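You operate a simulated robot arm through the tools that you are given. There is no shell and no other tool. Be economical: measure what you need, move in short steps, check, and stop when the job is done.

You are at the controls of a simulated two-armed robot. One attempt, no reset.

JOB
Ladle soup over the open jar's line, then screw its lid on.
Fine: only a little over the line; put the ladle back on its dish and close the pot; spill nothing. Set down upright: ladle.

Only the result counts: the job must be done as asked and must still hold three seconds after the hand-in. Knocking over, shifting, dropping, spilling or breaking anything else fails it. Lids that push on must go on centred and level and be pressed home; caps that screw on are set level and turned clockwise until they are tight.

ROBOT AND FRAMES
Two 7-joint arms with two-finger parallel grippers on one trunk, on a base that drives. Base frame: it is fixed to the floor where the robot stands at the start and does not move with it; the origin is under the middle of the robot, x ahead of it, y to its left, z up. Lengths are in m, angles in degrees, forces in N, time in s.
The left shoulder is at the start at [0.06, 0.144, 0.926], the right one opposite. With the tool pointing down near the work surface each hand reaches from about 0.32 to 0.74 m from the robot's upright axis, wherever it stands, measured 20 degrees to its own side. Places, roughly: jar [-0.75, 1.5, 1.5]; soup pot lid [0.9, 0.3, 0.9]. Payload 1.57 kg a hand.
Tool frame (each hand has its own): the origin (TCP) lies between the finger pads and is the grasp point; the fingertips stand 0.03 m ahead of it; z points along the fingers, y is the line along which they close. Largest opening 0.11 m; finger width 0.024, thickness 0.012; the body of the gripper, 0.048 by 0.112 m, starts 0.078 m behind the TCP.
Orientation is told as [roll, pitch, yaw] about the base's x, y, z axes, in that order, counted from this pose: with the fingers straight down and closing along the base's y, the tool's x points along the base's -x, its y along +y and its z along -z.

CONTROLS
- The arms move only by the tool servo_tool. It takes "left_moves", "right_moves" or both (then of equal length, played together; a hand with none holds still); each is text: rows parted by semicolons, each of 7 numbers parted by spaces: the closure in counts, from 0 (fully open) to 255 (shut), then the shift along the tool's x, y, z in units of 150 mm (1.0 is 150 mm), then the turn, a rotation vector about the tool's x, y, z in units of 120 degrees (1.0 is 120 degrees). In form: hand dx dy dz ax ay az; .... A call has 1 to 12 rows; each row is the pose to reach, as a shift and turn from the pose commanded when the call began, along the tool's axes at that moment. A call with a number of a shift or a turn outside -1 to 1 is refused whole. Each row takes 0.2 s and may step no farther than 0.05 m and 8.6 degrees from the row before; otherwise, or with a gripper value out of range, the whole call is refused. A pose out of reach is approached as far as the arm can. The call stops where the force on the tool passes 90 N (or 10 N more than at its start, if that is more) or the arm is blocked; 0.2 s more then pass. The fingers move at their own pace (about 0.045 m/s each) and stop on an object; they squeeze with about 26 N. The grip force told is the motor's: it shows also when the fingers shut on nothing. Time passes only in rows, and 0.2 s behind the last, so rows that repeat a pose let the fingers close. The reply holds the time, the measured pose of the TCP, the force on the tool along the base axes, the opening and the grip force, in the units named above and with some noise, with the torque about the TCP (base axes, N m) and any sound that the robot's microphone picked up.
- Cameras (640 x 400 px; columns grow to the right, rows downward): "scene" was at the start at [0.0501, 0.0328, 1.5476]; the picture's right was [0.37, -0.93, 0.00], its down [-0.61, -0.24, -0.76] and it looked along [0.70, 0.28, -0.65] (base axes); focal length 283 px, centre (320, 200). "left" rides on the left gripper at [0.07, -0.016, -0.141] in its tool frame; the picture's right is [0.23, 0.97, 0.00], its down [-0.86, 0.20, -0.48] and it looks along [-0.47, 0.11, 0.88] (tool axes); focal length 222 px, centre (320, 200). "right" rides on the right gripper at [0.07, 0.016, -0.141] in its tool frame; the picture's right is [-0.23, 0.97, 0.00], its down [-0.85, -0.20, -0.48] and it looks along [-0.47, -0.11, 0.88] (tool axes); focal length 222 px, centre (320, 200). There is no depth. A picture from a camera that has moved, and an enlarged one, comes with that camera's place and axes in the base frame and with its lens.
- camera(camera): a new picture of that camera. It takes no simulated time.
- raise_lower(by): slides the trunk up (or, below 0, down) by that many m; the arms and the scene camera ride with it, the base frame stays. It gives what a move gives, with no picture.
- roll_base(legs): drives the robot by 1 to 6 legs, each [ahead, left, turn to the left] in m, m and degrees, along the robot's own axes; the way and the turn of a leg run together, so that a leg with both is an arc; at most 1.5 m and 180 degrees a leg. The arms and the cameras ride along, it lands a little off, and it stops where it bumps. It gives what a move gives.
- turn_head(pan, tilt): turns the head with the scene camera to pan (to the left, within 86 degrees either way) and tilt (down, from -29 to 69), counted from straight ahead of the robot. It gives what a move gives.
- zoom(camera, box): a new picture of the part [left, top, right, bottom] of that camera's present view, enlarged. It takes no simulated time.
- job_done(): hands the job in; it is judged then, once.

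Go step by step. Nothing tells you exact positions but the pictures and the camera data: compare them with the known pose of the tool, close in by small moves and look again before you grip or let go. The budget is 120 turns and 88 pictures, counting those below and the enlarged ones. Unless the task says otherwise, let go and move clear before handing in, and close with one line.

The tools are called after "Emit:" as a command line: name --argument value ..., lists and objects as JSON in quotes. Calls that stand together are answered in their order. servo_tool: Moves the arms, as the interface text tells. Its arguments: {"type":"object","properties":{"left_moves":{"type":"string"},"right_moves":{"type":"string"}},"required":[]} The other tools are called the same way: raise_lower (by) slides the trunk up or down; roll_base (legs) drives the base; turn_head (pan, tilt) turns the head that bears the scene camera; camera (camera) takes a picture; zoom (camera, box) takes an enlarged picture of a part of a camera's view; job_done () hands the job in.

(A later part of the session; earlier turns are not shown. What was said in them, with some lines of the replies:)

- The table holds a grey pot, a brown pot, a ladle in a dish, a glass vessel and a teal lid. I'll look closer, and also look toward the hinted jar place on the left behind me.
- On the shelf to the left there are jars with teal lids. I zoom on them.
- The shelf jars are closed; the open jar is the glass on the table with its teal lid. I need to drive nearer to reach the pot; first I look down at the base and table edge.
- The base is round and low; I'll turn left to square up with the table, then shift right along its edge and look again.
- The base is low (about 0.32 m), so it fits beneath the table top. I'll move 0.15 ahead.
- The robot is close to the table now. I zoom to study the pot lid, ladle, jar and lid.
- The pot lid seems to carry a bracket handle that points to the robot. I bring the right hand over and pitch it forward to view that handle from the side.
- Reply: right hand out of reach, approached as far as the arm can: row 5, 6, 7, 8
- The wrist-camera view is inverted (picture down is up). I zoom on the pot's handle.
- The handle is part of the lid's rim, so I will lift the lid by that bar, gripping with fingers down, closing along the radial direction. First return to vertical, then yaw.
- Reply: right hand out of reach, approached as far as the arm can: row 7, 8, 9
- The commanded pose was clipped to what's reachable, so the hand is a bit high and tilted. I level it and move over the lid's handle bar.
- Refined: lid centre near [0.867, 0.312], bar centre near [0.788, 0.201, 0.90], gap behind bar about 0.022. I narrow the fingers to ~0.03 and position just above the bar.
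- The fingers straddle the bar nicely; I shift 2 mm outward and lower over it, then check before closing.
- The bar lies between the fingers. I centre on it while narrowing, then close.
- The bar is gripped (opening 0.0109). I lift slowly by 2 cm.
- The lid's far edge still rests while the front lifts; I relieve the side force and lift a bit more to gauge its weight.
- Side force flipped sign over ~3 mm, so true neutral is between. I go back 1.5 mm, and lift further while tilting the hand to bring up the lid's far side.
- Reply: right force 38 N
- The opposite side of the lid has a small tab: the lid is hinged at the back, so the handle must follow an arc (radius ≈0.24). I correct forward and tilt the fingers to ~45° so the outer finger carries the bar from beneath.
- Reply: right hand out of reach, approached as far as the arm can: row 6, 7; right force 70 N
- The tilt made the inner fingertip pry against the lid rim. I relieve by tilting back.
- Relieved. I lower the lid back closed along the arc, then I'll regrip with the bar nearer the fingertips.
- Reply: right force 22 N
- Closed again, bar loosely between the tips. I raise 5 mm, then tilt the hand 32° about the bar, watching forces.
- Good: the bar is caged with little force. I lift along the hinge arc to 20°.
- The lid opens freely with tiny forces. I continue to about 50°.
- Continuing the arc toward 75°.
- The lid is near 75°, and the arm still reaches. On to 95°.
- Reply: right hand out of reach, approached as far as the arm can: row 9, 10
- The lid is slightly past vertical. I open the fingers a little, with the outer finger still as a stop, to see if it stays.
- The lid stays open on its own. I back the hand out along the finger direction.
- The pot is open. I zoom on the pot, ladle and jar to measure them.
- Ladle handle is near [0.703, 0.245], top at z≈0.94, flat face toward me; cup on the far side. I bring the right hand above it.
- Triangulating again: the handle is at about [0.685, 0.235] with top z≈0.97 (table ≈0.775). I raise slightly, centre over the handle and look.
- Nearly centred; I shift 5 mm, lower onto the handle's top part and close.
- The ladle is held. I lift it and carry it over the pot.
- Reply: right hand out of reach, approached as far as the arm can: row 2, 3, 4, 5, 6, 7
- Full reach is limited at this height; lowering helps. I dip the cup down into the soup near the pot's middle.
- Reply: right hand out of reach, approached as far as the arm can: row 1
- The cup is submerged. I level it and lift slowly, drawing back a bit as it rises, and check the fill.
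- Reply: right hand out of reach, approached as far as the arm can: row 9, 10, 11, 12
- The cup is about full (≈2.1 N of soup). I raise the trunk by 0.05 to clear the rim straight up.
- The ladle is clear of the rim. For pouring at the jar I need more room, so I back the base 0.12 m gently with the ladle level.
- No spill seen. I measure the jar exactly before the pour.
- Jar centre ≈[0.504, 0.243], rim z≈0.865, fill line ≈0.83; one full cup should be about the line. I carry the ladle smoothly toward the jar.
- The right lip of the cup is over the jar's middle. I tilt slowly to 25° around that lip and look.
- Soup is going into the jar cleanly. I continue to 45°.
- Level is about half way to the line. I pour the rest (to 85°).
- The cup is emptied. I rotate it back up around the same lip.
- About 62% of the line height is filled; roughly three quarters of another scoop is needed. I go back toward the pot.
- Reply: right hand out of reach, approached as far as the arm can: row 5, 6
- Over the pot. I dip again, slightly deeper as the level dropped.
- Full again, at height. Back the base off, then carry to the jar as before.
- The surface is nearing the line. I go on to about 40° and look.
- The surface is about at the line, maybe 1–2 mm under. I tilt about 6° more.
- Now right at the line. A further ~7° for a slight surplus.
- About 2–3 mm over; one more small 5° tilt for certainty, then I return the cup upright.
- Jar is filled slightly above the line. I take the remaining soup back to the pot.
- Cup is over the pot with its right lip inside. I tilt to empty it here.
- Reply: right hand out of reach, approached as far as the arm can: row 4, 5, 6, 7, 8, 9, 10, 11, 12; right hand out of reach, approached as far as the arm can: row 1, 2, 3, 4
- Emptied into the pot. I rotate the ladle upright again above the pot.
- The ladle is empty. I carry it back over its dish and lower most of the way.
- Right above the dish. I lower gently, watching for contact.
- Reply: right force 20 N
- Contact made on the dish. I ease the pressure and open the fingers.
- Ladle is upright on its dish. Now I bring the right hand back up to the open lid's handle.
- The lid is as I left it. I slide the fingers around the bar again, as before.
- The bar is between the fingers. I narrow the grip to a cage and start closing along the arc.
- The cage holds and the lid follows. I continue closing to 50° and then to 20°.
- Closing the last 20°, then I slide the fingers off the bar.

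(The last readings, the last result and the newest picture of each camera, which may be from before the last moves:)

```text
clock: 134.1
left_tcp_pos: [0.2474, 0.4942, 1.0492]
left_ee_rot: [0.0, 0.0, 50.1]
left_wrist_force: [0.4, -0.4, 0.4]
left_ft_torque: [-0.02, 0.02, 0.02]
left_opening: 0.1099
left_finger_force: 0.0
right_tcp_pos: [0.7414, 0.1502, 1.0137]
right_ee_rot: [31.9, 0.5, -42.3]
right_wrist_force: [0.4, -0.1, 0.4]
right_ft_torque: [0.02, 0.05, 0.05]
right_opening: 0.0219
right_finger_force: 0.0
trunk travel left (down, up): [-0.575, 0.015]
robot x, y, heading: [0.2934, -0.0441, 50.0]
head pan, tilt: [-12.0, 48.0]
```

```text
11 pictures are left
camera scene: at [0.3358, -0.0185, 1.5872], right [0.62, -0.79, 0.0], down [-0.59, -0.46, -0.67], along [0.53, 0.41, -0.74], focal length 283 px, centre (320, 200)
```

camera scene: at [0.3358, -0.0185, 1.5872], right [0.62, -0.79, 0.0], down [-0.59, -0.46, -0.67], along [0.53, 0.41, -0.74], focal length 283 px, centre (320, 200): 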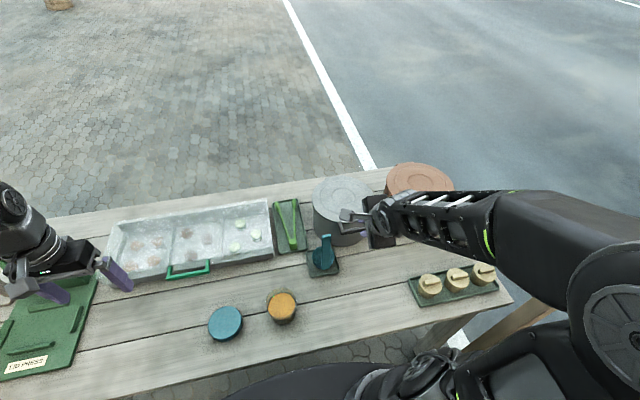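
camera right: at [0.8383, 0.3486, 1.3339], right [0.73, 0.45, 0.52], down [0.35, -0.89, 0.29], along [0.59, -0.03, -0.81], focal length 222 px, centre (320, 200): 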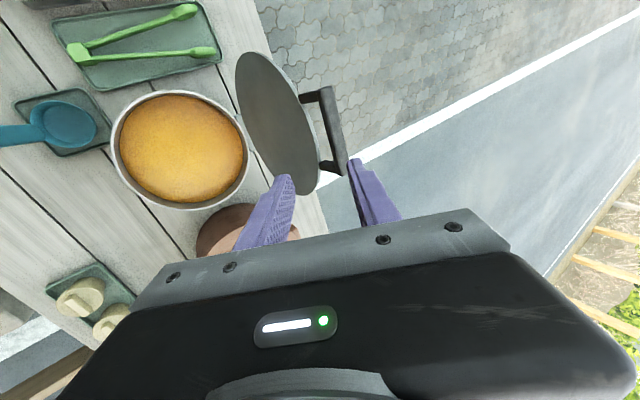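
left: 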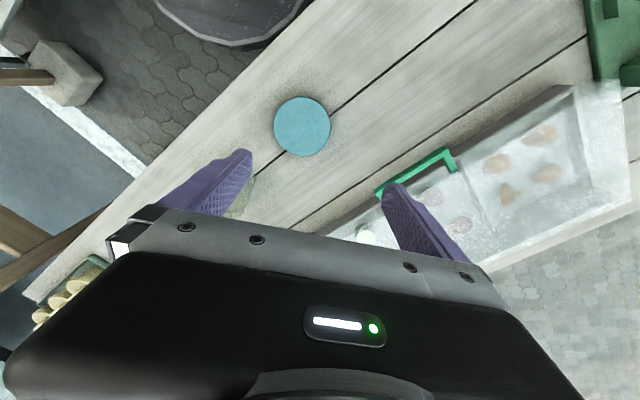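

The pot is closed. I back the base off again, straighten the right hand, and bring the left hand toward the jar lid.

Emit:
roll_base --legs '[[-0.12, 0, 0]]'

Emit:
servo_tool --left_moves "0 -0.05 -0.11 0 0 0 0; 0 -0.11 -0.22 0 0 0 0; 0 -0.16 -0.33 0 0 0 0; 0 -0.22 -0.44 0 0 0 0; 0 -0.27 -0.55 0 0 0 0; 0 -0.324 -0.66 0 0 0 0" --right_moves "150 0 0 -0.05 0.05 0 0; 150 0 0 -0.1 0.1 0 0; 150 0 0 -0.15 0.15 0 0; 150 0 0 -0.2 0.2 0 0; 150 0 0 -0.2 0.24 0 0; 150 0 0 -0.2 0.267 0 0"

Emit:
servo_tool --left_moves "0 -0.05 -0.09 0.05 0 0 0; 0 -0.1 -0.18 0.1 0 0 0; 0 -0.15 -0.27 0.2 0 0 0; 0 -0.2 -0.36 0.3 0 0 0; 0 -0.25 -0.45 0.4 0 0 0; 0 -0.29 -0.54 0.5 0 0 0; 0 -0.324 -0.65 0.6 0 0 0; 0 -0.324 -0.65 0.7 0 0 0; 0 -0.324 -0.65 0.7 0 0 0"

Emit:
camera --camera "left"

```text
clock: 135.4
left_tcp_pos: [0.1683, 0.3992, 1.0502]
left_ee_rot: [0.0, -0.1, 49.9]
left_wrist_force: [-0.4, 0.0, -0.1]
left_ft_torque: [0.04, -0.06, 0.02]
left_opening: 0.1102
left_finger_force: 0.0
right_tcp_pos: [0.6619, 0.0574, 1.0159]
right_ee_rot: [32.2, 0.6, -42.2]
right_wrist_force: [-0.4, 0.5, -0.5]
right_ft_torque: [0.01, -0.04, 0.03]
right_opening: 0.0217
right_finger_force: 0.0
trunk travel left (down, up): [-0.575, 0.015]
robot x, y, heading: [0.2131, -0.1425, 49.9]
head pan, tilt: [-12.0, 48.0]
```

```text
clock: 136.8
left_tcp_pos: [0.276, 0.3742, 1.049]
left_ee_rot: [-0.1, 0.0, 49.9]
left_wrist_force: [0.0, 1.2, 1.5]
left_ft_torque: [-0.01, 0.0, -0.02]
left_opening: 0.11
left_finger_force: 0.1
right_tcp_pos: [0.6519, 0.0466, 1.0407]
right_ee_rot: [0.0, 0.6, -42.2]
right_wrist_force: [0.7, -0.4, 0.2]
right_ft_torque: [-0.03, -0.01, -0.01]
right_opening: 0.0452
right_finger_force: 0.1
trunk travel left (down, up): [-0.575, 0.015]
robot x, y, heading: [0.2143, -0.1403, 49.8]
head pan, tilt: [-12.0, 48.0]
```

```text
clock: 138.8
left_tcp_pos: [0.3826, 0.3476, 0.9442]
left_ee_rot: [0.1, 0.0, 50.1]
left_wrist_force: [0.2, -0.2, 0.5]
left_ft_torque: [0.01, 0.01, -0.01]
left_opening: 0.1101
left_finger_force: 0.1
right_tcp_pos: [0.6525, 0.0469, 1.0409]
right_ee_rot: [0.0, 0.5, -42.3]
right_wrist_force: [-1.0, 0.0, 0.7]
right_ft_torque: [0.01, -0.05, -0.02]
right_opening: 0.0453
right_finger_force: 0.1
trunk travel left (down, up): [-0.575, 0.015]
robot x, y, heading: [0.2135, -0.1397, 50.0]
head pan, tilt: [-12.0, 48.0]
```

```text
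10 pictures are left
camera left: at [0.3506, 0.2836, 1.0851], right [-0.89, 0.45, 0.0], down [0.4, 0.78, 0.48], along [0.22, 0.43, -0.88], focal length 222 px, centre (320, 200)
```

left: 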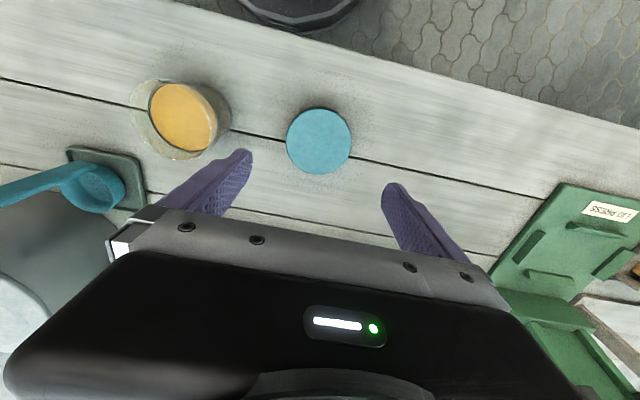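

The lid centre is confirmed at [0.383, 0.345]. I turn the left hand counter-clockwise first (for screwing room) and simultaneously tilt the right hand to ~70° for holding the jar.

Emit:
servo_tool --left_moves "0 0.013 -0.011 0 0 0 -0.065; 0 0.013 -0.011 0 0 0 -0.13; 0 0.013 -0.011 0 0 0 -0.195; 0 0.013 -0.011 0 0 0 -0.26; 0 0.013 -0.011 0 0 0 -0.325; 0 0.013 -0.011 0 0 0 -0.39; 0 0.013 -0.011 0 0 0 -0.455; 0 0.013 -0.011 0 0 0 -0.52; 0 0.013 -0.011 0 0 0 -0.583; 0 0.013 -0.011 0 0 0 -0.583" --right_moves "0 0 0 0 0 0.065 0; 0 0 0 0 0 0.13 0; 0 0 0 0 0 0.195 0; 0 0 0 0 0 0.26 0; 0 0 0 0 0 0.325 0; 0 0 0 0 0 0.39 0; 0 0 0 0 0 0.455 0; 0 0 0 0 0 0.52 0; 0 0 0 0 0 0.583 0; 0 0 0 0 0 0.583 0"

```text
clock: 141.0
left_tcp_pos: [0.3816, 0.3454, 0.9446]
left_ee_rot: [0.0, -0.1, 120.2]
left_wrist_force: [-0.9, -0.6, 0.1]
left_ft_torque: [-0.04, -0.04, 0.0]
left_opening: 0.1101
left_finger_force: 0.1
right_tcp_pos: [0.6518, 0.0467, 1.0413]
right_ee_rot: [0.2, 70.5, -42.0]
right_wrist_force: [-0.5, 0.0, -0.4]
right_ft_torque: [-0.02, 0.0, 0.01]
right_opening: 0.1104
right_finger_force: 0.1
trunk travel left (down, up): [-0.575, 0.015]
robot x, y, heading: [0.2113, -0.1394, 49.7]
head pan, tilt: [-12.0, 48.0]
```

Left yaw is fine. I lower the left hand over the lid and grip it, while lowering the right hand partway.

Emit:
servo_tool --left_moves "0 0 0 0.15 0 0 0; 0 0 0 0.3 0 0 0; 0 0 0 0.45 0 0 0; 0 0 0 0.6 0 0 0; 0 0 0 0.72 0 0 0; 0 0 0 0.82 0 0 0; 0 0 0 0.9 0 0 0; 0 0 0 0.9 0 0 0; 40 0 0 0.9 0 0 0; 80 0 0 0.9 0 0 0; 120 0 0 0.9 0 0 0; 120 0 0 0.9 0 0 0" --right_moves "0 -0.1 0.04 0.04 0 0 0; 0 -0.2 0.08 0.08 0 0 0; 0 -0.3 0.12 0.11 0 0 0; 0 -0.4 0.16 0.15 0 0 0; 0 -0.5 0.2 0.18 0 0 0; 0 -0.6 0.24 0.22 0 0 0; 0 -0.7 0.28 0.25 0 0 0; 0 -0.817 0.315 0.289 0 0 0; 0 -0.817 0.315 0.289 0 0 0; 0 -0.817 0.315 0.289 0 0 0; 0 -0.817 0.315 0.289 0 0 0; 0 -0.817 0.315 0.289 0 0 0"

Emit:
camera --camera "scene"

```text
clock: 143.6
left_tcp_pos: [0.3827, 0.3465, 0.8103]
left_ee_rot: [0.0, 0.0, 119.9]
left_wrist_force: [-0.3, 1.1, 0.7]
left_ft_torque: [0.05, -0.11, -0.01]
left_opening: 0.0868
left_finger_force: 25.8
right_tcp_pos: [0.6853, 0.0824, 0.9118]
right_ee_rot: [0.1, 70.6, -42.2]
right_wrist_force: [0.6, -0.2, -0.5]
right_ft_torque: [0.02, 0.0, 0.0]
right_opening: 0.1099
right_finger_force: 0.1
trunk travel left (down, up): [-0.575, 0.015]
robot x, y, heading: [0.2172, -0.1374, 50.2]
head pan, tilt: [-12.0, 48.0]
```

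```text
9 pictures are left
camera scene: at [0.2571, -0.1115, 1.5873], right [0.62, -0.79, 0.0], down [-0.59, -0.46, -0.67], along [0.53, 0.41, -0.74], focal length 283 px, centre (320, 200)
```

scene: 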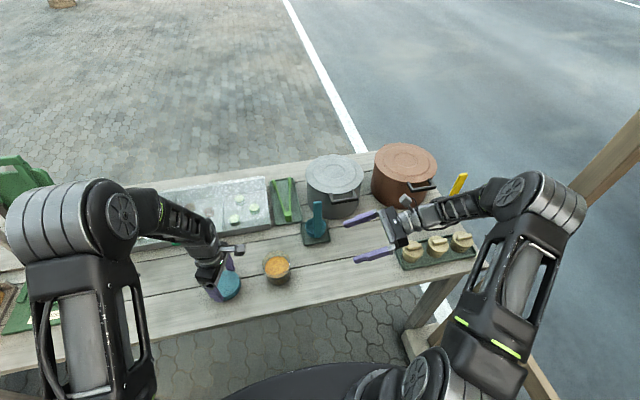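

The lid is gripped. I lift it straight up with the left while the right hand lowers and approaches the jar from its right side.

Emit:
servo_tool --left_moves "120 0 0 -0.05 0 0 0; 120 0 0 -0.15 0 0 0; 120 0 0 -0.3 0 0 0; 120 0 0 -0.5 0 0 0; 120 0 0 -0.7 0 0 0; 120 0 0 -0.93 0 0 0" --right_moves "0 -0.08 -0.003 0.08 0 0 0; 0 -0.16 -0.006 0.17 0 0 0; 0 -0.24 -0.011 0.26 0 0 0; 0 -0.32 -0.011 0.35 0 0 0; 0 -0.4 -0.011 0.44 0 0 0; 0 -0.455 -0.011 0.515 0 0 0"

Emit:
servo_tool --right_moves "0 0.045 0 0.125 0 0 0; 0 0.09 0 0.25 0 0 0; 0 0.135 0 0.38 0 0 0; 0 0.18 0 0.5 0 0 0; 0 0.22 0 0.63 0 0 0; 0 0.267 0 0.754 0 0 0; 0 0.267 0 0.754 0 0 0"

Emit:
zoom --camera "scene" --box '[200, 190, 360, 310]'

```text
clock: 145.0
left_tcp_pos: [0.3825, 0.3452, 0.9482]
left_ee_rot: [0.0, -0.1, 119.9]
left_wrist_force: [0.3, 0.4, 0.8]
left_ft_torque: [0.01, -0.02, 0.04]
left_opening: 0.0863
left_finger_force: 25.7
right_tcp_pos: [0.6475, 0.1146, 0.8204]
right_ee_rot: [0.2, 70.5, -42.1]
right_wrist_force: [-0.2, -0.6, -0.6]
right_ft_torque: [0.02, -0.01, 0.02]
right_opening: 0.11
right_finger_force: 0.0
trunk travel left (down, up): [-0.575, 0.015]
robot x, y, heading: [0.2097, -0.1404, 50.1]
head pan, tilt: [-12.0, 48.0]
```

```text
clock: 146.6
left_tcp_pos: [0.3841, 0.3454, 0.9495]
left_ee_rot: [0.0, -0.1, 120.0]
left_wrist_force: [0.3, -0.3, -0.3]
left_ft_torque: [-0.03, -0.01, 0.03]
left_opening: 0.0864
left_finger_force: 26.1
right_tcp_pos: [0.5588, 0.1951, 0.821]
right_ee_rot: [0.1, 70.6, -42.2]
right_wrist_force: [-0.7, 0.3, 0.2]
right_ft_torque: [0.01, -0.02, -0.02]
right_opening: 0.1099
right_finger_force: 0.0
trunk travel left (down, up): [-0.575, 0.015]
robot x, y, heading: [0.2122, -0.1387, 50.2]
head pan, tilt: [-12.0, 48.0]
```

```text
3.33 times, centred on (280, 250) of scene
camera zoom: at [0.2572, -0.1115, 1.5872], right [0.62, -0.79, 0.0], down [-0.59, -0.46, -0.67], along [0.53, 0.41, -0.74], focal length 944 px, centre (453, 33)
```

zoom: 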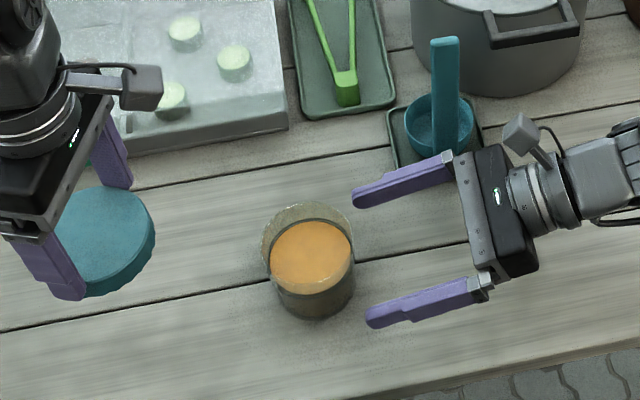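

The jar sits midway between the right fingers. I advance 7 cm and close on the jar to steady it.

Emit:
servo_tool --right_moves "0 0.039 0 0.11 0 0 0; 0 0.078 0 0.22 0 0 0; 0 0.117 0 0.33 0 0 0; 0 0.156 0 0.44 0 0 0; 30 0.156 0 0.44 0 0 0; 50 0.156 0 0.44 0 0 0; 60 0.156 0 0.44 0 0 0; 70 0.156 0 0.44 0 0 0; 80 0.156 0 0.44 0 0 0; 110 0.156 0 0.44 0 0 0; 110 0.156 0 0.44 0 0 0"

Emit:
zoom --camera "scene" --box '[200, 190, 360, 310]'

```text
clock: 149.0
left_tcp_pos: [0.3827, 0.3464, 0.9479]
left_ee_rot: [0.0, 0.0, 120.0]
left_wrist_force: [-0.3, -0.3, -0.2]
left_ft_torque: [0.0, 0.02, 0.01]
left_opening: 0.0867
left_finger_force: 26.2
right_tcp_pos: [0.5063, 0.2414, 0.8199]
right_ee_rot: [0.1, 70.5, -42.2]
right_wrist_force: [0.3, 1.1, 0.6]
right_ft_torque: [0.03, 0.02, 0.04]
right_opening: 0.0819
right_finger_force: 26.0
trunk travel left (down, up): [-0.575, 0.015]
robot x, y, heading: [0.2144, -0.1359, 50.2]
head pan, tilt: [-12.0, 48.0]
```

```text
3.33 times, centred on (280, 250) of scene
camera zoom: at [0.257, -0.1114, 1.5872], right [0.62, -0.79, 0.0], down [-0.59, -0.46, -0.67], along [0.53, 0.41, -0.74], focal length 944 px, centre (453, 33)
```

zoom: 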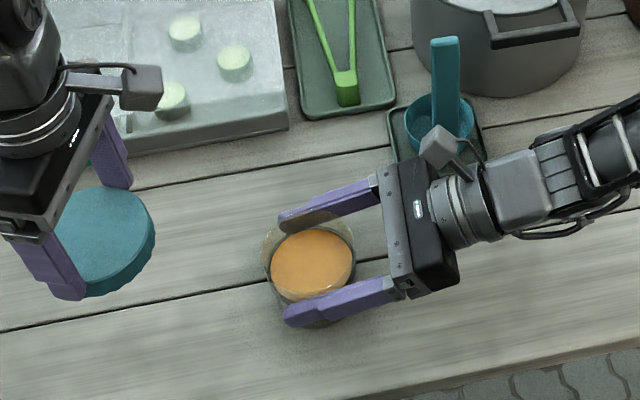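

The jar is held firmly and unmoved; its centre ≈[0.505, 0.242]. I bring the lid above it.

Emit:
servo_tool --left_moves "120 0.1 -0.036 -0.05 0 0 0; 120 0.23 -0.083 -0.1 0 0 0; 120 0.36 -0.13 -0.12 0 0 0; 120 0.49 -0.176 -0.12 0 0 0; 120 0.62 -0.22 -0.12 0 0 0; 120 0.75 -0.27 -0.12 0 0 0; 120 0.88 -0.316 -0.12 0 0 0; 120 0.97 -0.348 -0.12 0 0 0; 120 1.0 -0.359 -0.12 0 0 0; 120 1.0 -0.359 -0.12 0 0 0"

Emit:
zoom --camera "scene" --box '[220, 190, 340, 290]'

```text
clock: 151.2
left_tcp_pos: [0.5043, 0.2425, 0.9674]
left_ee_rot: [0.0, 0.0, 120.0]
left_wrist_force: [0.2, -0.4, -0.2]
left_ft_torque: [-0.02, -0.04, 0.03]
left_opening: 0.0863
left_finger_force: 26.1
right_tcp_pos: [0.5059, 0.2426, 0.8205]
right_ee_rot: [0.1, 70.6, -42.2]
right_wrist_force: [-1.0, 0.1, -0.3]
right_ft_torque: [-0.04, 0.03, 0.01]
right_opening: 0.0817
right_finger_force: 26.2
trunk travel left (down, up): [-0.575, 0.015]
robot x, y, heading: [0.2152, -0.1414, 50.1]
head pan, tilt: [-12.0, 48.0]
```

```text
4.00 times, centred on (280, 240) of scene
camera zoom: at [0.2571, -0.1114, 1.5872], right [0.62, -0.79, 0.0], down [-0.59, -0.46, -0.67], along [0.53, 0.41, -0.74], focal length 1133 px, centre (480, 40)
```

zoom: 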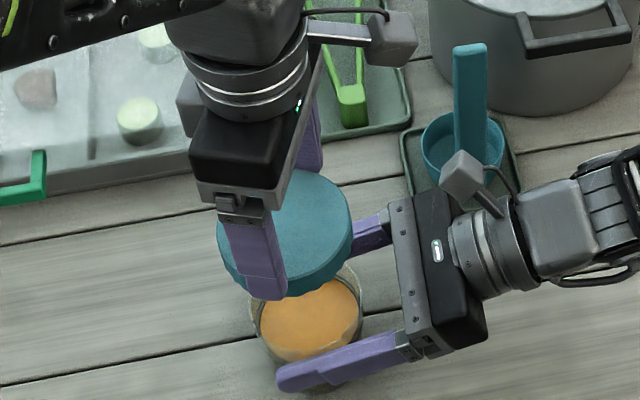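

Jar matches; lid sits ~3 mm left, so I correct that and lower toward the rim.

Emit:
servo_tool --left_moves "120 0.016 -0.013 0 0 0 0; 120 0.016 -0.013 0.12 0 0 0; 120 0.016 -0.013 0.24 0 0 0; 120 0.016 -0.013 0.34 0 0 0; 120 0.016 -0.013 0.41 0 0 0; 120 0.016 -0.013 0.43 0 0 0; 120 0.016 -0.013 0.45 0 0 0"

Emit:
servo_tool --left_moves "120 0 0 0.02 0 0 0; 120 0 0 0.035 0 0 0"

```text
clock: 152.8
left_tcp_pos: [0.5051, 0.2399, 0.8982]
left_ee_rot: [0.1, 0.0, 120.0]
left_wrist_force: [0.1, 0.2, 0.0]
left_ft_torque: [-0.01, -0.02, 0.02]
left_opening: 0.0863
left_finger_force: 25.7
right_tcp_pos: [0.5055, 0.2426, 0.8206]
right_ee_rot: [0.1, 70.6, -42.3]
right_wrist_force: [0.4, 0.0, -0.6]
right_ft_torque: [-0.01, 0.02, 0.03]
right_opening: 0.082
right_finger_force: 26.1
trunk travel left (down, up): [-0.575, 0.015]
robot x, y, heading: [0.2121, -0.1366, 50.1]
head pan, tilt: [-12.0, 48.0]
```

```text
clock: 153.4
left_tcp_pos: [0.5069, 0.2413, 0.8935]
left_ee_rot: [-0.1, -0.1, 120.0]
left_wrist_force: [0.2, 0.2, -0.9]
left_ft_torque: [0.03, -0.01, 0.0]
left_opening: 0.0866
left_finger_force: 26.0
right_tcp_pos: [0.5064, 0.2411, 0.8207]
right_ee_rot: [0.1, 70.5, -42.2]
right_wrist_force: [0.4, 0.0, 1.0]
right_ft_torque: [-0.01, 0.03, 0.0]
right_opening: 0.0822
right_finger_force: 26.2
trunk travel left (down, up): [-0.575, 0.015]
robot x, y, heading: [0.2118, -0.1411, 49.9]
head pan, tilt: [-12.0, 48.0]
```

No contact yet; I continue in small steps.

Emit:
servo_tool --left_moves "120 0 0 0.02 0 0 0; 120 0 0 0.035 0 0 0"

Emit:
servo_tool --left_moves "120 0 0 0.015 0 0 0; 120 0 0 0.03 0 0 0"

```text
clock: 154.0
left_tcp_pos: [0.5072, 0.2415, 0.8902]
left_ee_rot: [0.0, 0.0, 120.0]
left_wrist_force: [0.7, -0.6, 0.9]
left_ft_torque: [-0.01, 0.01, 0.03]
left_opening: 0.0863
left_finger_force: 26.4
right_tcp_pos: [0.5052, 0.2419, 0.8207]
right_ee_rot: [0.1, 70.4, -42.2]
right_wrist_force: [-0.2, 1.1, -0.6]
right_ft_torque: [-0.02, 0.02, -0.02]
right_opening: 0.0817
right_finger_force: 26.0
trunk travel left (down, up): [-0.575, 0.015]
robot x, y, heading: [0.2134, -0.1385, 50.0]
head pan, tilt: [-12.0, 48.0]
```

```text
clock: 154.6
left_tcp_pos: [0.5059, 0.2416, 0.8842]
left_ee_rot: [0.0, 0.0, 119.9]
left_wrist_force: [0.6, -1.1, -0.3]
left_ft_torque: [0.02, -0.01, -0.01]
left_opening: 0.0863
left_finger_force: 26.0
right_tcp_pos: [0.5052, 0.2424, 0.8213]
right_ee_rot: [0.2, 70.5, -42.2]
right_wrist_force: [0.5, 0.4, 0.3]
right_ft_torque: [0.03, 0.03, 0.01]
right_opening: 0.0821
right_finger_force: 26.3
trunk travel left (down, up): [-0.575, 0.015]
robot x, y, heading: [0.216, -0.1405, 50.1]
head pan, tilt: [-12.0, 48.0]
```

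Emit:
servo_tool --left_moves "120 0 0 0.013 0 0 0; 120 0 0 0.025 0 0 0"

Emit:
zoom --camera "scene" --box '[232, 210, 328, 290]'

```text
clock: 155.2
left_tcp_pos: [0.5057, 0.2405, 0.8797]
left_ee_rot: [0.1, 0.0, 120.0]
left_wrist_force: [-2.9, -3.7, 1.3]
left_ft_torque: [0.02, -0.2, 0.03]
left_opening: 0.0867
left_finger_force: 25.8
right_tcp_pos: [0.5058, 0.2426, 0.82]
right_ee_rot: [0.0, 70.4, -42.3]
right_wrist_force: [1.7, 3.7, -0.4]
right_ft_torque: [-0.13, 0.35, -0.01]
right_opening: 0.0821
right_finger_force: 25.5
trunk travel left (down, up): [-0.575, 0.015]
robot x, y, heading: [0.2129, -0.1392, 50.2]
head pan, tilt: [-12.0, 48.0]
```

```text
5.00 times, centred on (280, 250) of scene
camera zoom: at [0.2572, -0.1114, 1.5872], right [0.62, -0.79, 0.0], down [-0.59, -0.46, -0.67], along [0.53, 0.41, -0.74], focal length 1416 px, centre (520, -50)
```

zoom: 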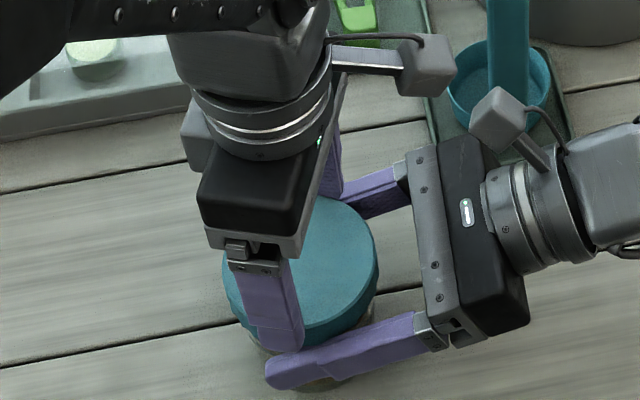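

First light contact with the rim, with a small sideways force; I shift 1 mm back and lower slightly.

Emit:
servo_tool --left_moves "120 0.002 0.007 0 0 0 0; 120 0.002 0.007 0.01 0 0 0; 120 0.002 0.007 0.02 0 0 0; 120 0.002 0.007 0.02 0 0 0"

```text
clock: 156.2
left_tcp_pos: [0.5069, 0.2408, 0.8794]
left_ee_rot: [-0.2, 0.0, 120.0]
left_wrist_force: [-5.9, -0.4, 28.5]
left_ft_torque: [-0.05, 0.42, 0.01]
left_opening: 0.0867
left_finger_force: 26.0
right_tcp_pos: [0.5054, 0.2406, 0.8203]
right_ee_rot: [0.4, 70.4, -42.0]
right_wrist_force: [5.2, 7.0, -7.3]
right_ft_torque: [0.36, 0.02, 0.02]
right_opening: 0.0819
right_finger_force: 26.2
trunk travel left (down, up): [-0.575, 0.015]
robot x, y, heading: [0.2116, -0.1373, 49.7]
head pan, tilt: [-12.0, 48.0]
```

Seated on the rim with ~28 N; I ease a bit and turn clockwise.

Emit:
servo_tool --left_moves "120 0 0 -0.008 0 0 0; 120 0 0 -0.008 0 0 0.065; 120 0 0 -0.008 0 0 0.13; 120 0 0 -0.007 0 0 0.195; 120 0 0 -0.006 0 0 0.26; 120 0 0 -0.005 0 0 0.325; 120 0 0 -0.004 0 0 0.39; 120 0 0 -0.003 0 0 0.455; 120 0 0 -0.002 0 0 0.52; 120 0 0 0 0 0 0.585; 120 0 0 0 0 0 0.65"

```text
clock: 158.6
left_tcp_pos: [0.5031, 0.241, 0.8784]
left_ee_rot: [0.2, 0.2, 41.9]
left_wrist_force: [-24.5, 8.9, 18.2]
left_ft_torque: [0.69, 0.89, 0.07]
left_opening: 0.0869
left_finger_force: 25.9
right_tcp_pos: [0.5064, 0.2406, 0.821]
right_ee_rot: [0.3, 70.4, -42.1]
right_wrist_force: [20.0, -6.9, -4.6]
right_ft_torque: [-0.19, 0.62, -0.04]
right_opening: 0.0819
right_finger_force: 25.8
trunk travel left (down, up): [-0.575, 0.015]
robot x, y, heading: [0.2131, -0.1384, 50.1]
head pan, tilt: [-12.0, 48.0]
```

Turning works with low torque; a small eccentricity creates side force, so I compensate while turning another ~80°.

Emit:
servo_tool --left_moves "120 0.01 0.018 0 0 0 0; 120 0.009 0.02 0 0 0 0.065; 120 0.008 0.023 0.001 0 0 0.13; 120 0.006 0.025 0.002 0 0 0.195; 120 0.004 0.028 0.003 0 0 0.26; 120 0.002 0.03 0.004 0 0 0.325; 120 0 0.033 0.005 0 0 0.39; 120 -0.002 0.035 0.006 0 0 0.455; 120 -0.003 0.037 0.007 0 0 0.52; 120 -0.004 0.039 0.008 0 0 0.585; 120 -0.005 0.04 0.008 0 0 0.65"

```text
clock: 161.0
left_tcp_pos: [0.5031, 0.2454, 0.8772]
left_ee_rot: [0.0, -0.1, -36.2]
left_wrist_force: [-11.2, -0.6, 9.7]
left_ft_torque: [-0.12, 0.37, 0.04]
left_opening: 0.0861
left_finger_force: 25.9
right_tcp_pos: [0.5045, 0.2426, 0.8212]
right_ee_rot: [0.1, 70.5, -42.0]
right_wrist_force: [12.1, 1.4, -4.7]
right_ft_torque: [0.12, 0.02, -0.09]
right_opening: 0.0818
right_finger_force: 25.9
trunk travel left (down, up): [-0.575, 0.015]
robot x, y, heading: [0.2136, -0.1433, 49.9]
head pan, tilt: [-12.0, 48.0]
```

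The lid descends as it turns. I continue clockwise another ~78°.

Emit:
servo_tool --left_moves "120 0.008 -0.005 0 0 0 0; 120 0.007 -0.004 0.001 0 0 0.065; 120 0.006 -0.003 0.002 0 0 0.13; 120 0.005 -0.001 0.003 0 0 0.195; 120 0.004 0 0.004 0 0 0.26; 120 0.003 0.002 0.005 0 0 0.325; 120 0.002 0.004 0.006 0 0 0.39; 120 0.001 0.006 0.007 0 0 0.455; 120 0 0.007 0.008 0 0 0.52; 120 0 0.008 0.009 0 0 0.585; 120 0 0.009 0.009 0 0 0.65"

```text
clock: 163.4
left_tcp_pos: [0.5028, 0.2449, 0.8744]
left_ee_rot: [0.0, 0.0, -114.2]
left_wrist_force: [-0.1, 3.2, 2.0]
left_ft_torque: [0.14, -0.1, 0.34]
left_opening: 0.0857
left_finger_force: 26.4
right_tcp_pos: [0.5049, 0.2419, 0.8189]
right_ee_rot: [0.2, 70.6, -42.1]
right_wrist_force: [-0.4, -2.4, -0.1]
right_ft_torque: [0.04, 0.05, -0.32]
right_opening: 0.081
right_finger_force: 26.0
trunk travel left (down, up): [-0.575, 0.015]
robot x, y, heading: [0.2121, -0.1388, 49.8]
head pan, tilt: [-12.0, 48.0]
```

Torque is rising (0.34 N·m). I turn on by up to 40°.

Emit:
servo_tool --left_moves "120 0 0 0.002 0 0 0.065; 120 0 0 0.004 0 0 0.13; 120 0 0 0.006 0 0 0.195; 120 0 0 0.007 0 0 0.26; 120 0 0 0.008 0 0 0.325; 120 0 0 0.008 0 0 0.325"

```text
clock: 164.8
left_tcp_pos: [0.5031, 0.2466, 0.8757]
left_ee_rot: [0.0, 0.0, -153.0]
left_wrist_force: [-2.0, -0.9, 11.8]
left_ft_torque: [-0.06, 0.11, 0.76]
left_opening: 0.086
left_finger_force: 26.6
right_tcp_pos: [0.505, 0.2429, 0.8206]
right_ee_rot: [0.2, 70.5, -42.1]
right_wrist_force: [2.1, 1.1, -2.3]
right_ft_torque: [0.1, 0.09, -0.72]
right_opening: 0.0798
right_finger_force: 26.5
trunk travel left (down, up): [-0.575, 0.015]
robot x, y, heading: [0.2145, -0.1364, 50.1]
head pan, tilt: [-12.0, 48.0]
```

Emit:
servo_tool --left_moves "120 0 0 0.002 0 0 0.065; 120 0 0 0.003 0 0 0.13; 120 0 0 0.004 0 0 0.195; 120 0 0 0.004 0 0 0.25; 120 0 0 0.004 0 0 0.25"

Emit:
zoom --camera "scene" --box '[232, 210, 328, 290]'

```text
clock: 166.0
left_tcp_pos: [0.5032, 0.2446, 0.8744]
left_ee_rot: [0.0, 0.1, 176.9]
left_wrist_force: [-4.1, -1.2, 20.3]
left_ft_torque: [-0.73, 0.24, 0.84]
left_opening: 0.086
left_finger_force: 26.5
right_tcp_pos: [0.5057, 0.2414, 0.8212]
right_ee_rot: [0.3, 70.4, -42.0]
right_wrist_force: [3.9, 0.8, -4.9]
right_ft_torque: [0.65, -0.05, -0.81]
right_opening: 0.0796
right_finger_force: 26.3
trunk travel left (down, up): [-0.575, 0.015]
robot x, y, heading: [0.2121, -0.1395, 50.1]
head pan, tilt: [-12.0, 48.0]
```

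```text
5.00 times, centred on (280, 250) of scene
camera zoom: at [0.2565, -0.1124, 1.5873], right [0.62, -0.79, 0.0], down [-0.59, -0.46, -0.67], along [0.53, 0.41, -0.74], focal length 1416 px, centre (520, -50)
```

zoom: 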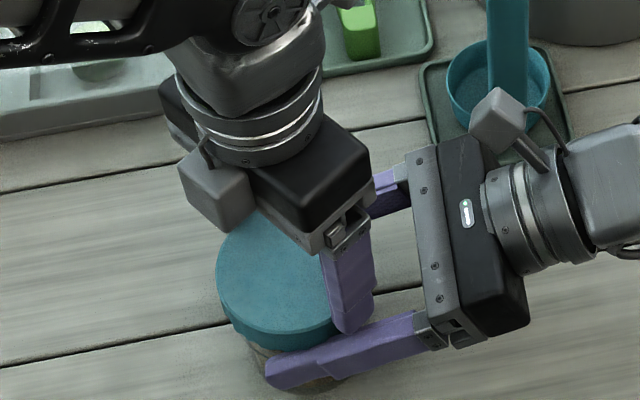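

The lid is down and torque has plateaued near 0.84 N·m, but a left fingertip is now grazing the right finger. I release, raise, turn back ~69°, and look at the lid.

Emit:
servo_tool --left_moves "70 0 0 0 0 0 0; 40 0 0 0 0 0 0; 40 0 0 -0.05 0 0 0; 30 0 0 -0.15 0 0 0; 0 0 0 -0.3 0 0 -0.065; 0 0 0 -0.3 0 0 -0.13; 0 0 0 -0.3 0 0 -0.2; 0 0 0 -0.3 0 0 -0.27; 0 0 0 -0.3 0 0 -0.34; 0 0 0 -0.3 0 0 -0.41; 0 0 0 -0.3 0 0 -0.48; 0 0 0 -0.3 0 0 -0.55"

Emit:
zoom --camera "scene" --box '[232, 210, 328, 290]'

```text
clock: 168.6
left_tcp_pos: [0.5035, 0.2464, 0.9185]
left_ee_rot: [0.0, 0.0, -116.8]
left_wrist_force: [-0.1, -0.2, 0.1]
left_ft_torque: [-0.01, 0.03, 0.02]
left_opening: 0.1101
left_finger_force: 0.0
right_tcp_pos: [0.5056, 0.2427, 0.8213]
right_ee_rot: [0.1, 70.4, -42.0]
right_wrist_force: [-0.6, 0.0, 2.0]
right_ft_torque: [0.06, -0.04, 0.01]
right_opening: 0.0796
right_finger_force: 25.5
trunk travel left (down, up): [-0.575, 0.015]
robot x, y, heading: [0.2163, -0.1413, 50.0]
head pan, tilt: [-12.0, 48.0]
```

```text
5.00 times, centred on (280, 250) of scene
camera zoom: at [0.2569, -0.1115, 1.5873], right [0.62, -0.79, 0.0], down [-0.59, -0.46, -0.67], along [0.53, 0.41, -0.74], focal length 1416 px, centre (520, -50)
```

zoom: 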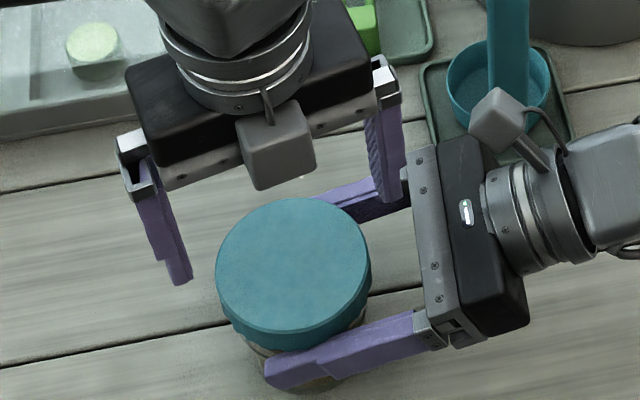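

The lid looks level and seated. I regrip slightly higher and turn clockwise once more to confirm tightness.

Emit:
servo_tool --left_moves "0 0 0 0.1 0 0 0; 0 0 0 0.2 0 0 0; 0 0 0 0.255 0 0 0; 60 0 0 0.255 0 0 0; 120 0 0 0.255 0 0 0; 120 0 0 0.255 0 0 0; 120 0 0 0.255 0 0 0.05; 120 0 0 0.255 0 0 0.1; 120 0 0 0.255 0 0 0.15; 120 0 0 0.255 0 0 0.2; 120 0 0 0.255 0 0 0.25"

```text
clock: 171.0
left_tcp_pos: [0.5032, 0.2459, 0.88]
left_ee_rot: [0.0, -0.2, -147.1]
left_wrist_force: [-6.7, 1.5, 2.9]
left_ft_torque: [0.14, 0.39, 0.64]
left_opening: 0.0864
left_finger_force: 26.1
right_tcp_pos: [0.5057, 0.2422, 0.8205]
right_ee_rot: [0.1, 70.3, -42.3]
right_wrist_force: [5.4, -1.1, -3.5]
right_ft_torque: [-0.08, -0.07, -0.67]
right_opening: 0.0795
right_finger_force: 25.6
trunk travel left (down, up): [-0.575, 0.015]
robot x, y, heading: [0.2125, -0.1415, 50.0]
head pan, tilt: [-12.0, 48.0]
```

Emit:
servo_tool --left_moves "120 0 0 0 0 0 0.05; 120 0 0 0 0 0 0.1; 120 0 0 0 0 0 0.15; 120 0 0 0 0 0 0.2; 120 0 0 0 0 0 0.2"

```text
clock: 172.2
left_tcp_pos: [0.503, 0.2471, 0.88]
left_ee_rot: [-0.2, -0.1, -171.1]
left_wrist_force: [-11.0, 3.9, 0.1]
left_ft_torque: [0.28, 0.27, 0.14]
left_opening: 0.0864
left_finger_force: 26.3
right_tcp_pos: [0.5054, 0.2414, 0.8208]
right_ee_rot: [0.1, 70.4, -42.0]
right_wrist_force: [10.6, -2.9, 0.1]
right_ft_torque: [-0.02, 0.2, -0.21]
right_opening: 0.0806
right_finger_force: 26.1
trunk travel left (down, up): [-0.575, 0.015]
robot x, y, heading: [0.2108, -0.1402, 50.1]
head pan, tilt: [-12.0, 48.0]
```

The torque fell as the jar body itself began slipping in the right fingers, meaning lid and jar now turn as one: it's tight. I release the left hand, then the right.

Emit:
servo_tool --left_moves "70 0 0 0 0 0 0; 45 0 0 0 0 0 0; 45 0 0 0 0 0 0; 45 0 0 -0.1 0 0 0; 45 0 0 -0.25 0 0 0; 30 0 0 -0.45 0 0 0; 30 0 0 -0.7 0 0 0; 30 0 0 -0.95 0 0 0"

Emit:
servo_tool --right_moves "90 0 0 0 0 0 0; 60 0 0 0 0 0 0; 30 0 0 0 0 0 0; 0 0 0 0 0 0 0; 0 0 0 0 0 0 0; 0 0 0 0 0 0 0; 0 -0.04 0 -0.12 0 0 0; 0 -0.1 0 -0.3 0 0 0; 0 -0.18 0 -0.5 0 0 0; 0 -0.26 0 -0.73 0 0 0; 0 -0.334 0 -0.943 0 0 0"

Emit:
zoom --camera "scene" --box '[224, 150, 392, 290]'

```text
clock: 174.0
left_tcp_pos: [0.503, 0.2473, 1.0227]
left_ee_rot: [-0.1, 0.0, -171.0]
left_wrist_force: [0.1, 0.6, -0.6]
left_ft_torque: [0.0, 0.02, 0.04]
left_opening: 0.0968
left_finger_force: 0.1
right_tcp_pos: [0.5055, 0.2417, 0.8214]
right_ee_rot: [0.1, 70.6, -42.1]
right_wrist_force: [-1.0, 0.0, 0.2]
right_ft_torque: [-0.06, -0.1, -0.03]
right_opening: 0.0805
right_finger_force: 25.9
trunk travel left (down, up): [-0.575, 0.015]
robot x, y, heading: [0.2123, -0.1415, 50.1]
head pan, tilt: [-12.0, 48.0]
```

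```text
clock: 176.4
left_tcp_pos: [0.5032, 0.247, 1.0226]
left_ee_rot: [-0.1, 0.0, -171.1]
left_wrist_force: [0.8, 0.5, -0.2]
left_ft_torque: [0.02, -0.03, 0.01]
left_opening: 0.0968
left_finger_force: 0.1
right_tcp_pos: [0.618, 0.1406, 0.8197]
right_ee_rot: [0.1, 70.4, -42.1]
right_wrist_force: [0.8, 0.0, 0.6]
right_ft_torque: [-0.01, 0.01, -0.01]
right_opening: 0.11
right_finger_force: 0.1
trunk travel left (down, up): [-0.575, 0.015]
robot x, y, heading: [0.2131, -0.1393, 49.9]
head pan, tilt: [-12.0, 48.0]
```

```text
2.86 times, centred on (308, 220) of scene
camera zoom: at [0.2574, -0.1118, 1.5872], right [0.62, -0.79, 0.0], down [-0.59, -0.46, -0.67], along [0.53, 0.41, -0.74], focal length 809 px, centre (354, 143)
```

zoom: 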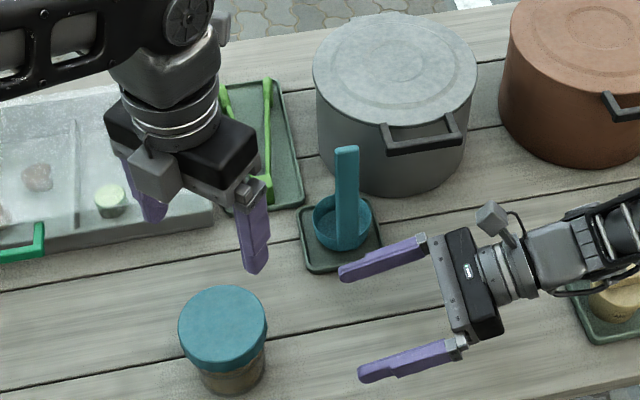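

Everything looks in place; one close check of the jar, then I raise the right hand clear.

Emit:
zoom --camera "scene" --box '[260, 220, 304, 260]'

Emit:
servo_tool --left_moves "0 0 0 -0.1 0 0 0; 0 0 0 -0.2 0 0 0; 0 0 0 -0.2 0 0 0" --right_moves "0 -0.05 0 -0.1 0 0 0; 0 0.2 0 -0.2 0 0 0; 0 0.45 0 -0.3 0 0 0"

```text
10.00 times, centred on (282, 240) of scene
camera zoom: at [0.2574, -0.1118, 1.5872], right [0.62, -0.79, 0.0], down [-0.59, -0.46, -0.67], along [0.53, 0.41, -0.74], focal length 2832 px, centre (700, -200)
```

zoom: 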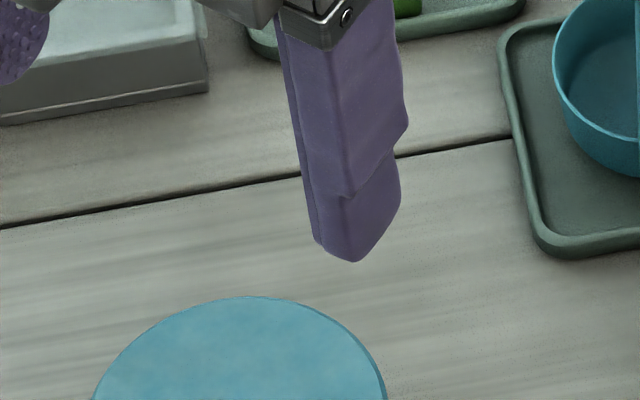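

```text
clock: 177.2
left_tcp_pos: [0.5021, 0.2465, 1.0529]
left_ee_rot: [-0.1, 0.1, -171.1]
left_wrist_force: [0.3, -0.4, 0.1]
left_ft_torque: [0.03, -0.02, 0.03]
left_opening: 0.1101
left_finger_force: 0.1
right_tcp_pos: [0.632, 0.1281, 0.8996]
right_ee_rot: [0.1, 70.5, -42.2]
right_wrist_force: [-0.4, 0.0, 0.7]
right_ft_torque: [-0.01, 0.01, -0.01]
right_opening: 0.1102
right_finger_force: 0.1
trunk travel left (down, up): [-0.575, 0.015]
robot x, y, heading: [0.2146, -0.1402, 50.2]
head pan, tilt: [-12.0, 48.0]
```

Emit:
zoom --camera "scene" --box '[256, 240, 312, 292]'

```text
7.69 times, centred on (284, 266) of scene
camera zoom: at [0.2568, -0.1117, 1.5872], right [0.62, -0.79, 0.0], down [-0.59, -0.46, -0.67], along [0.53, 0.41, -0.74], focal length 2178 px, centre (597, -308)
```

zoom: 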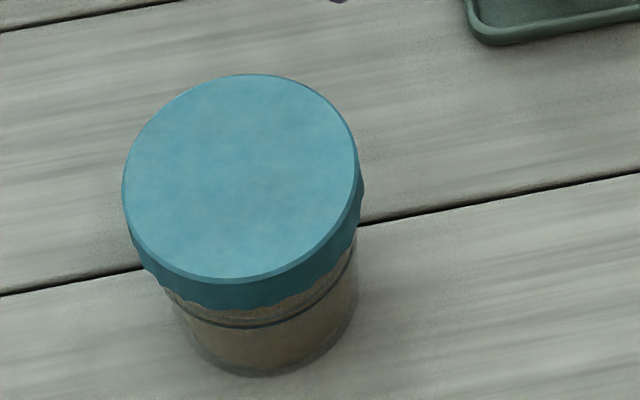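

The lid sits level and tight on the jar. The pot is closed, the ladle stands upright on its dish, no spill is visible, and both hands are clear, so I'm handing in.

Emit:
job_done

```text
The job is handed in.
```

The job is handed in. The jar is filled a few millimetres over its line and its lid screwed on until lid and jar turned as one. The pot is closed, the ladle stands upright on its dish, and I saw no spills.
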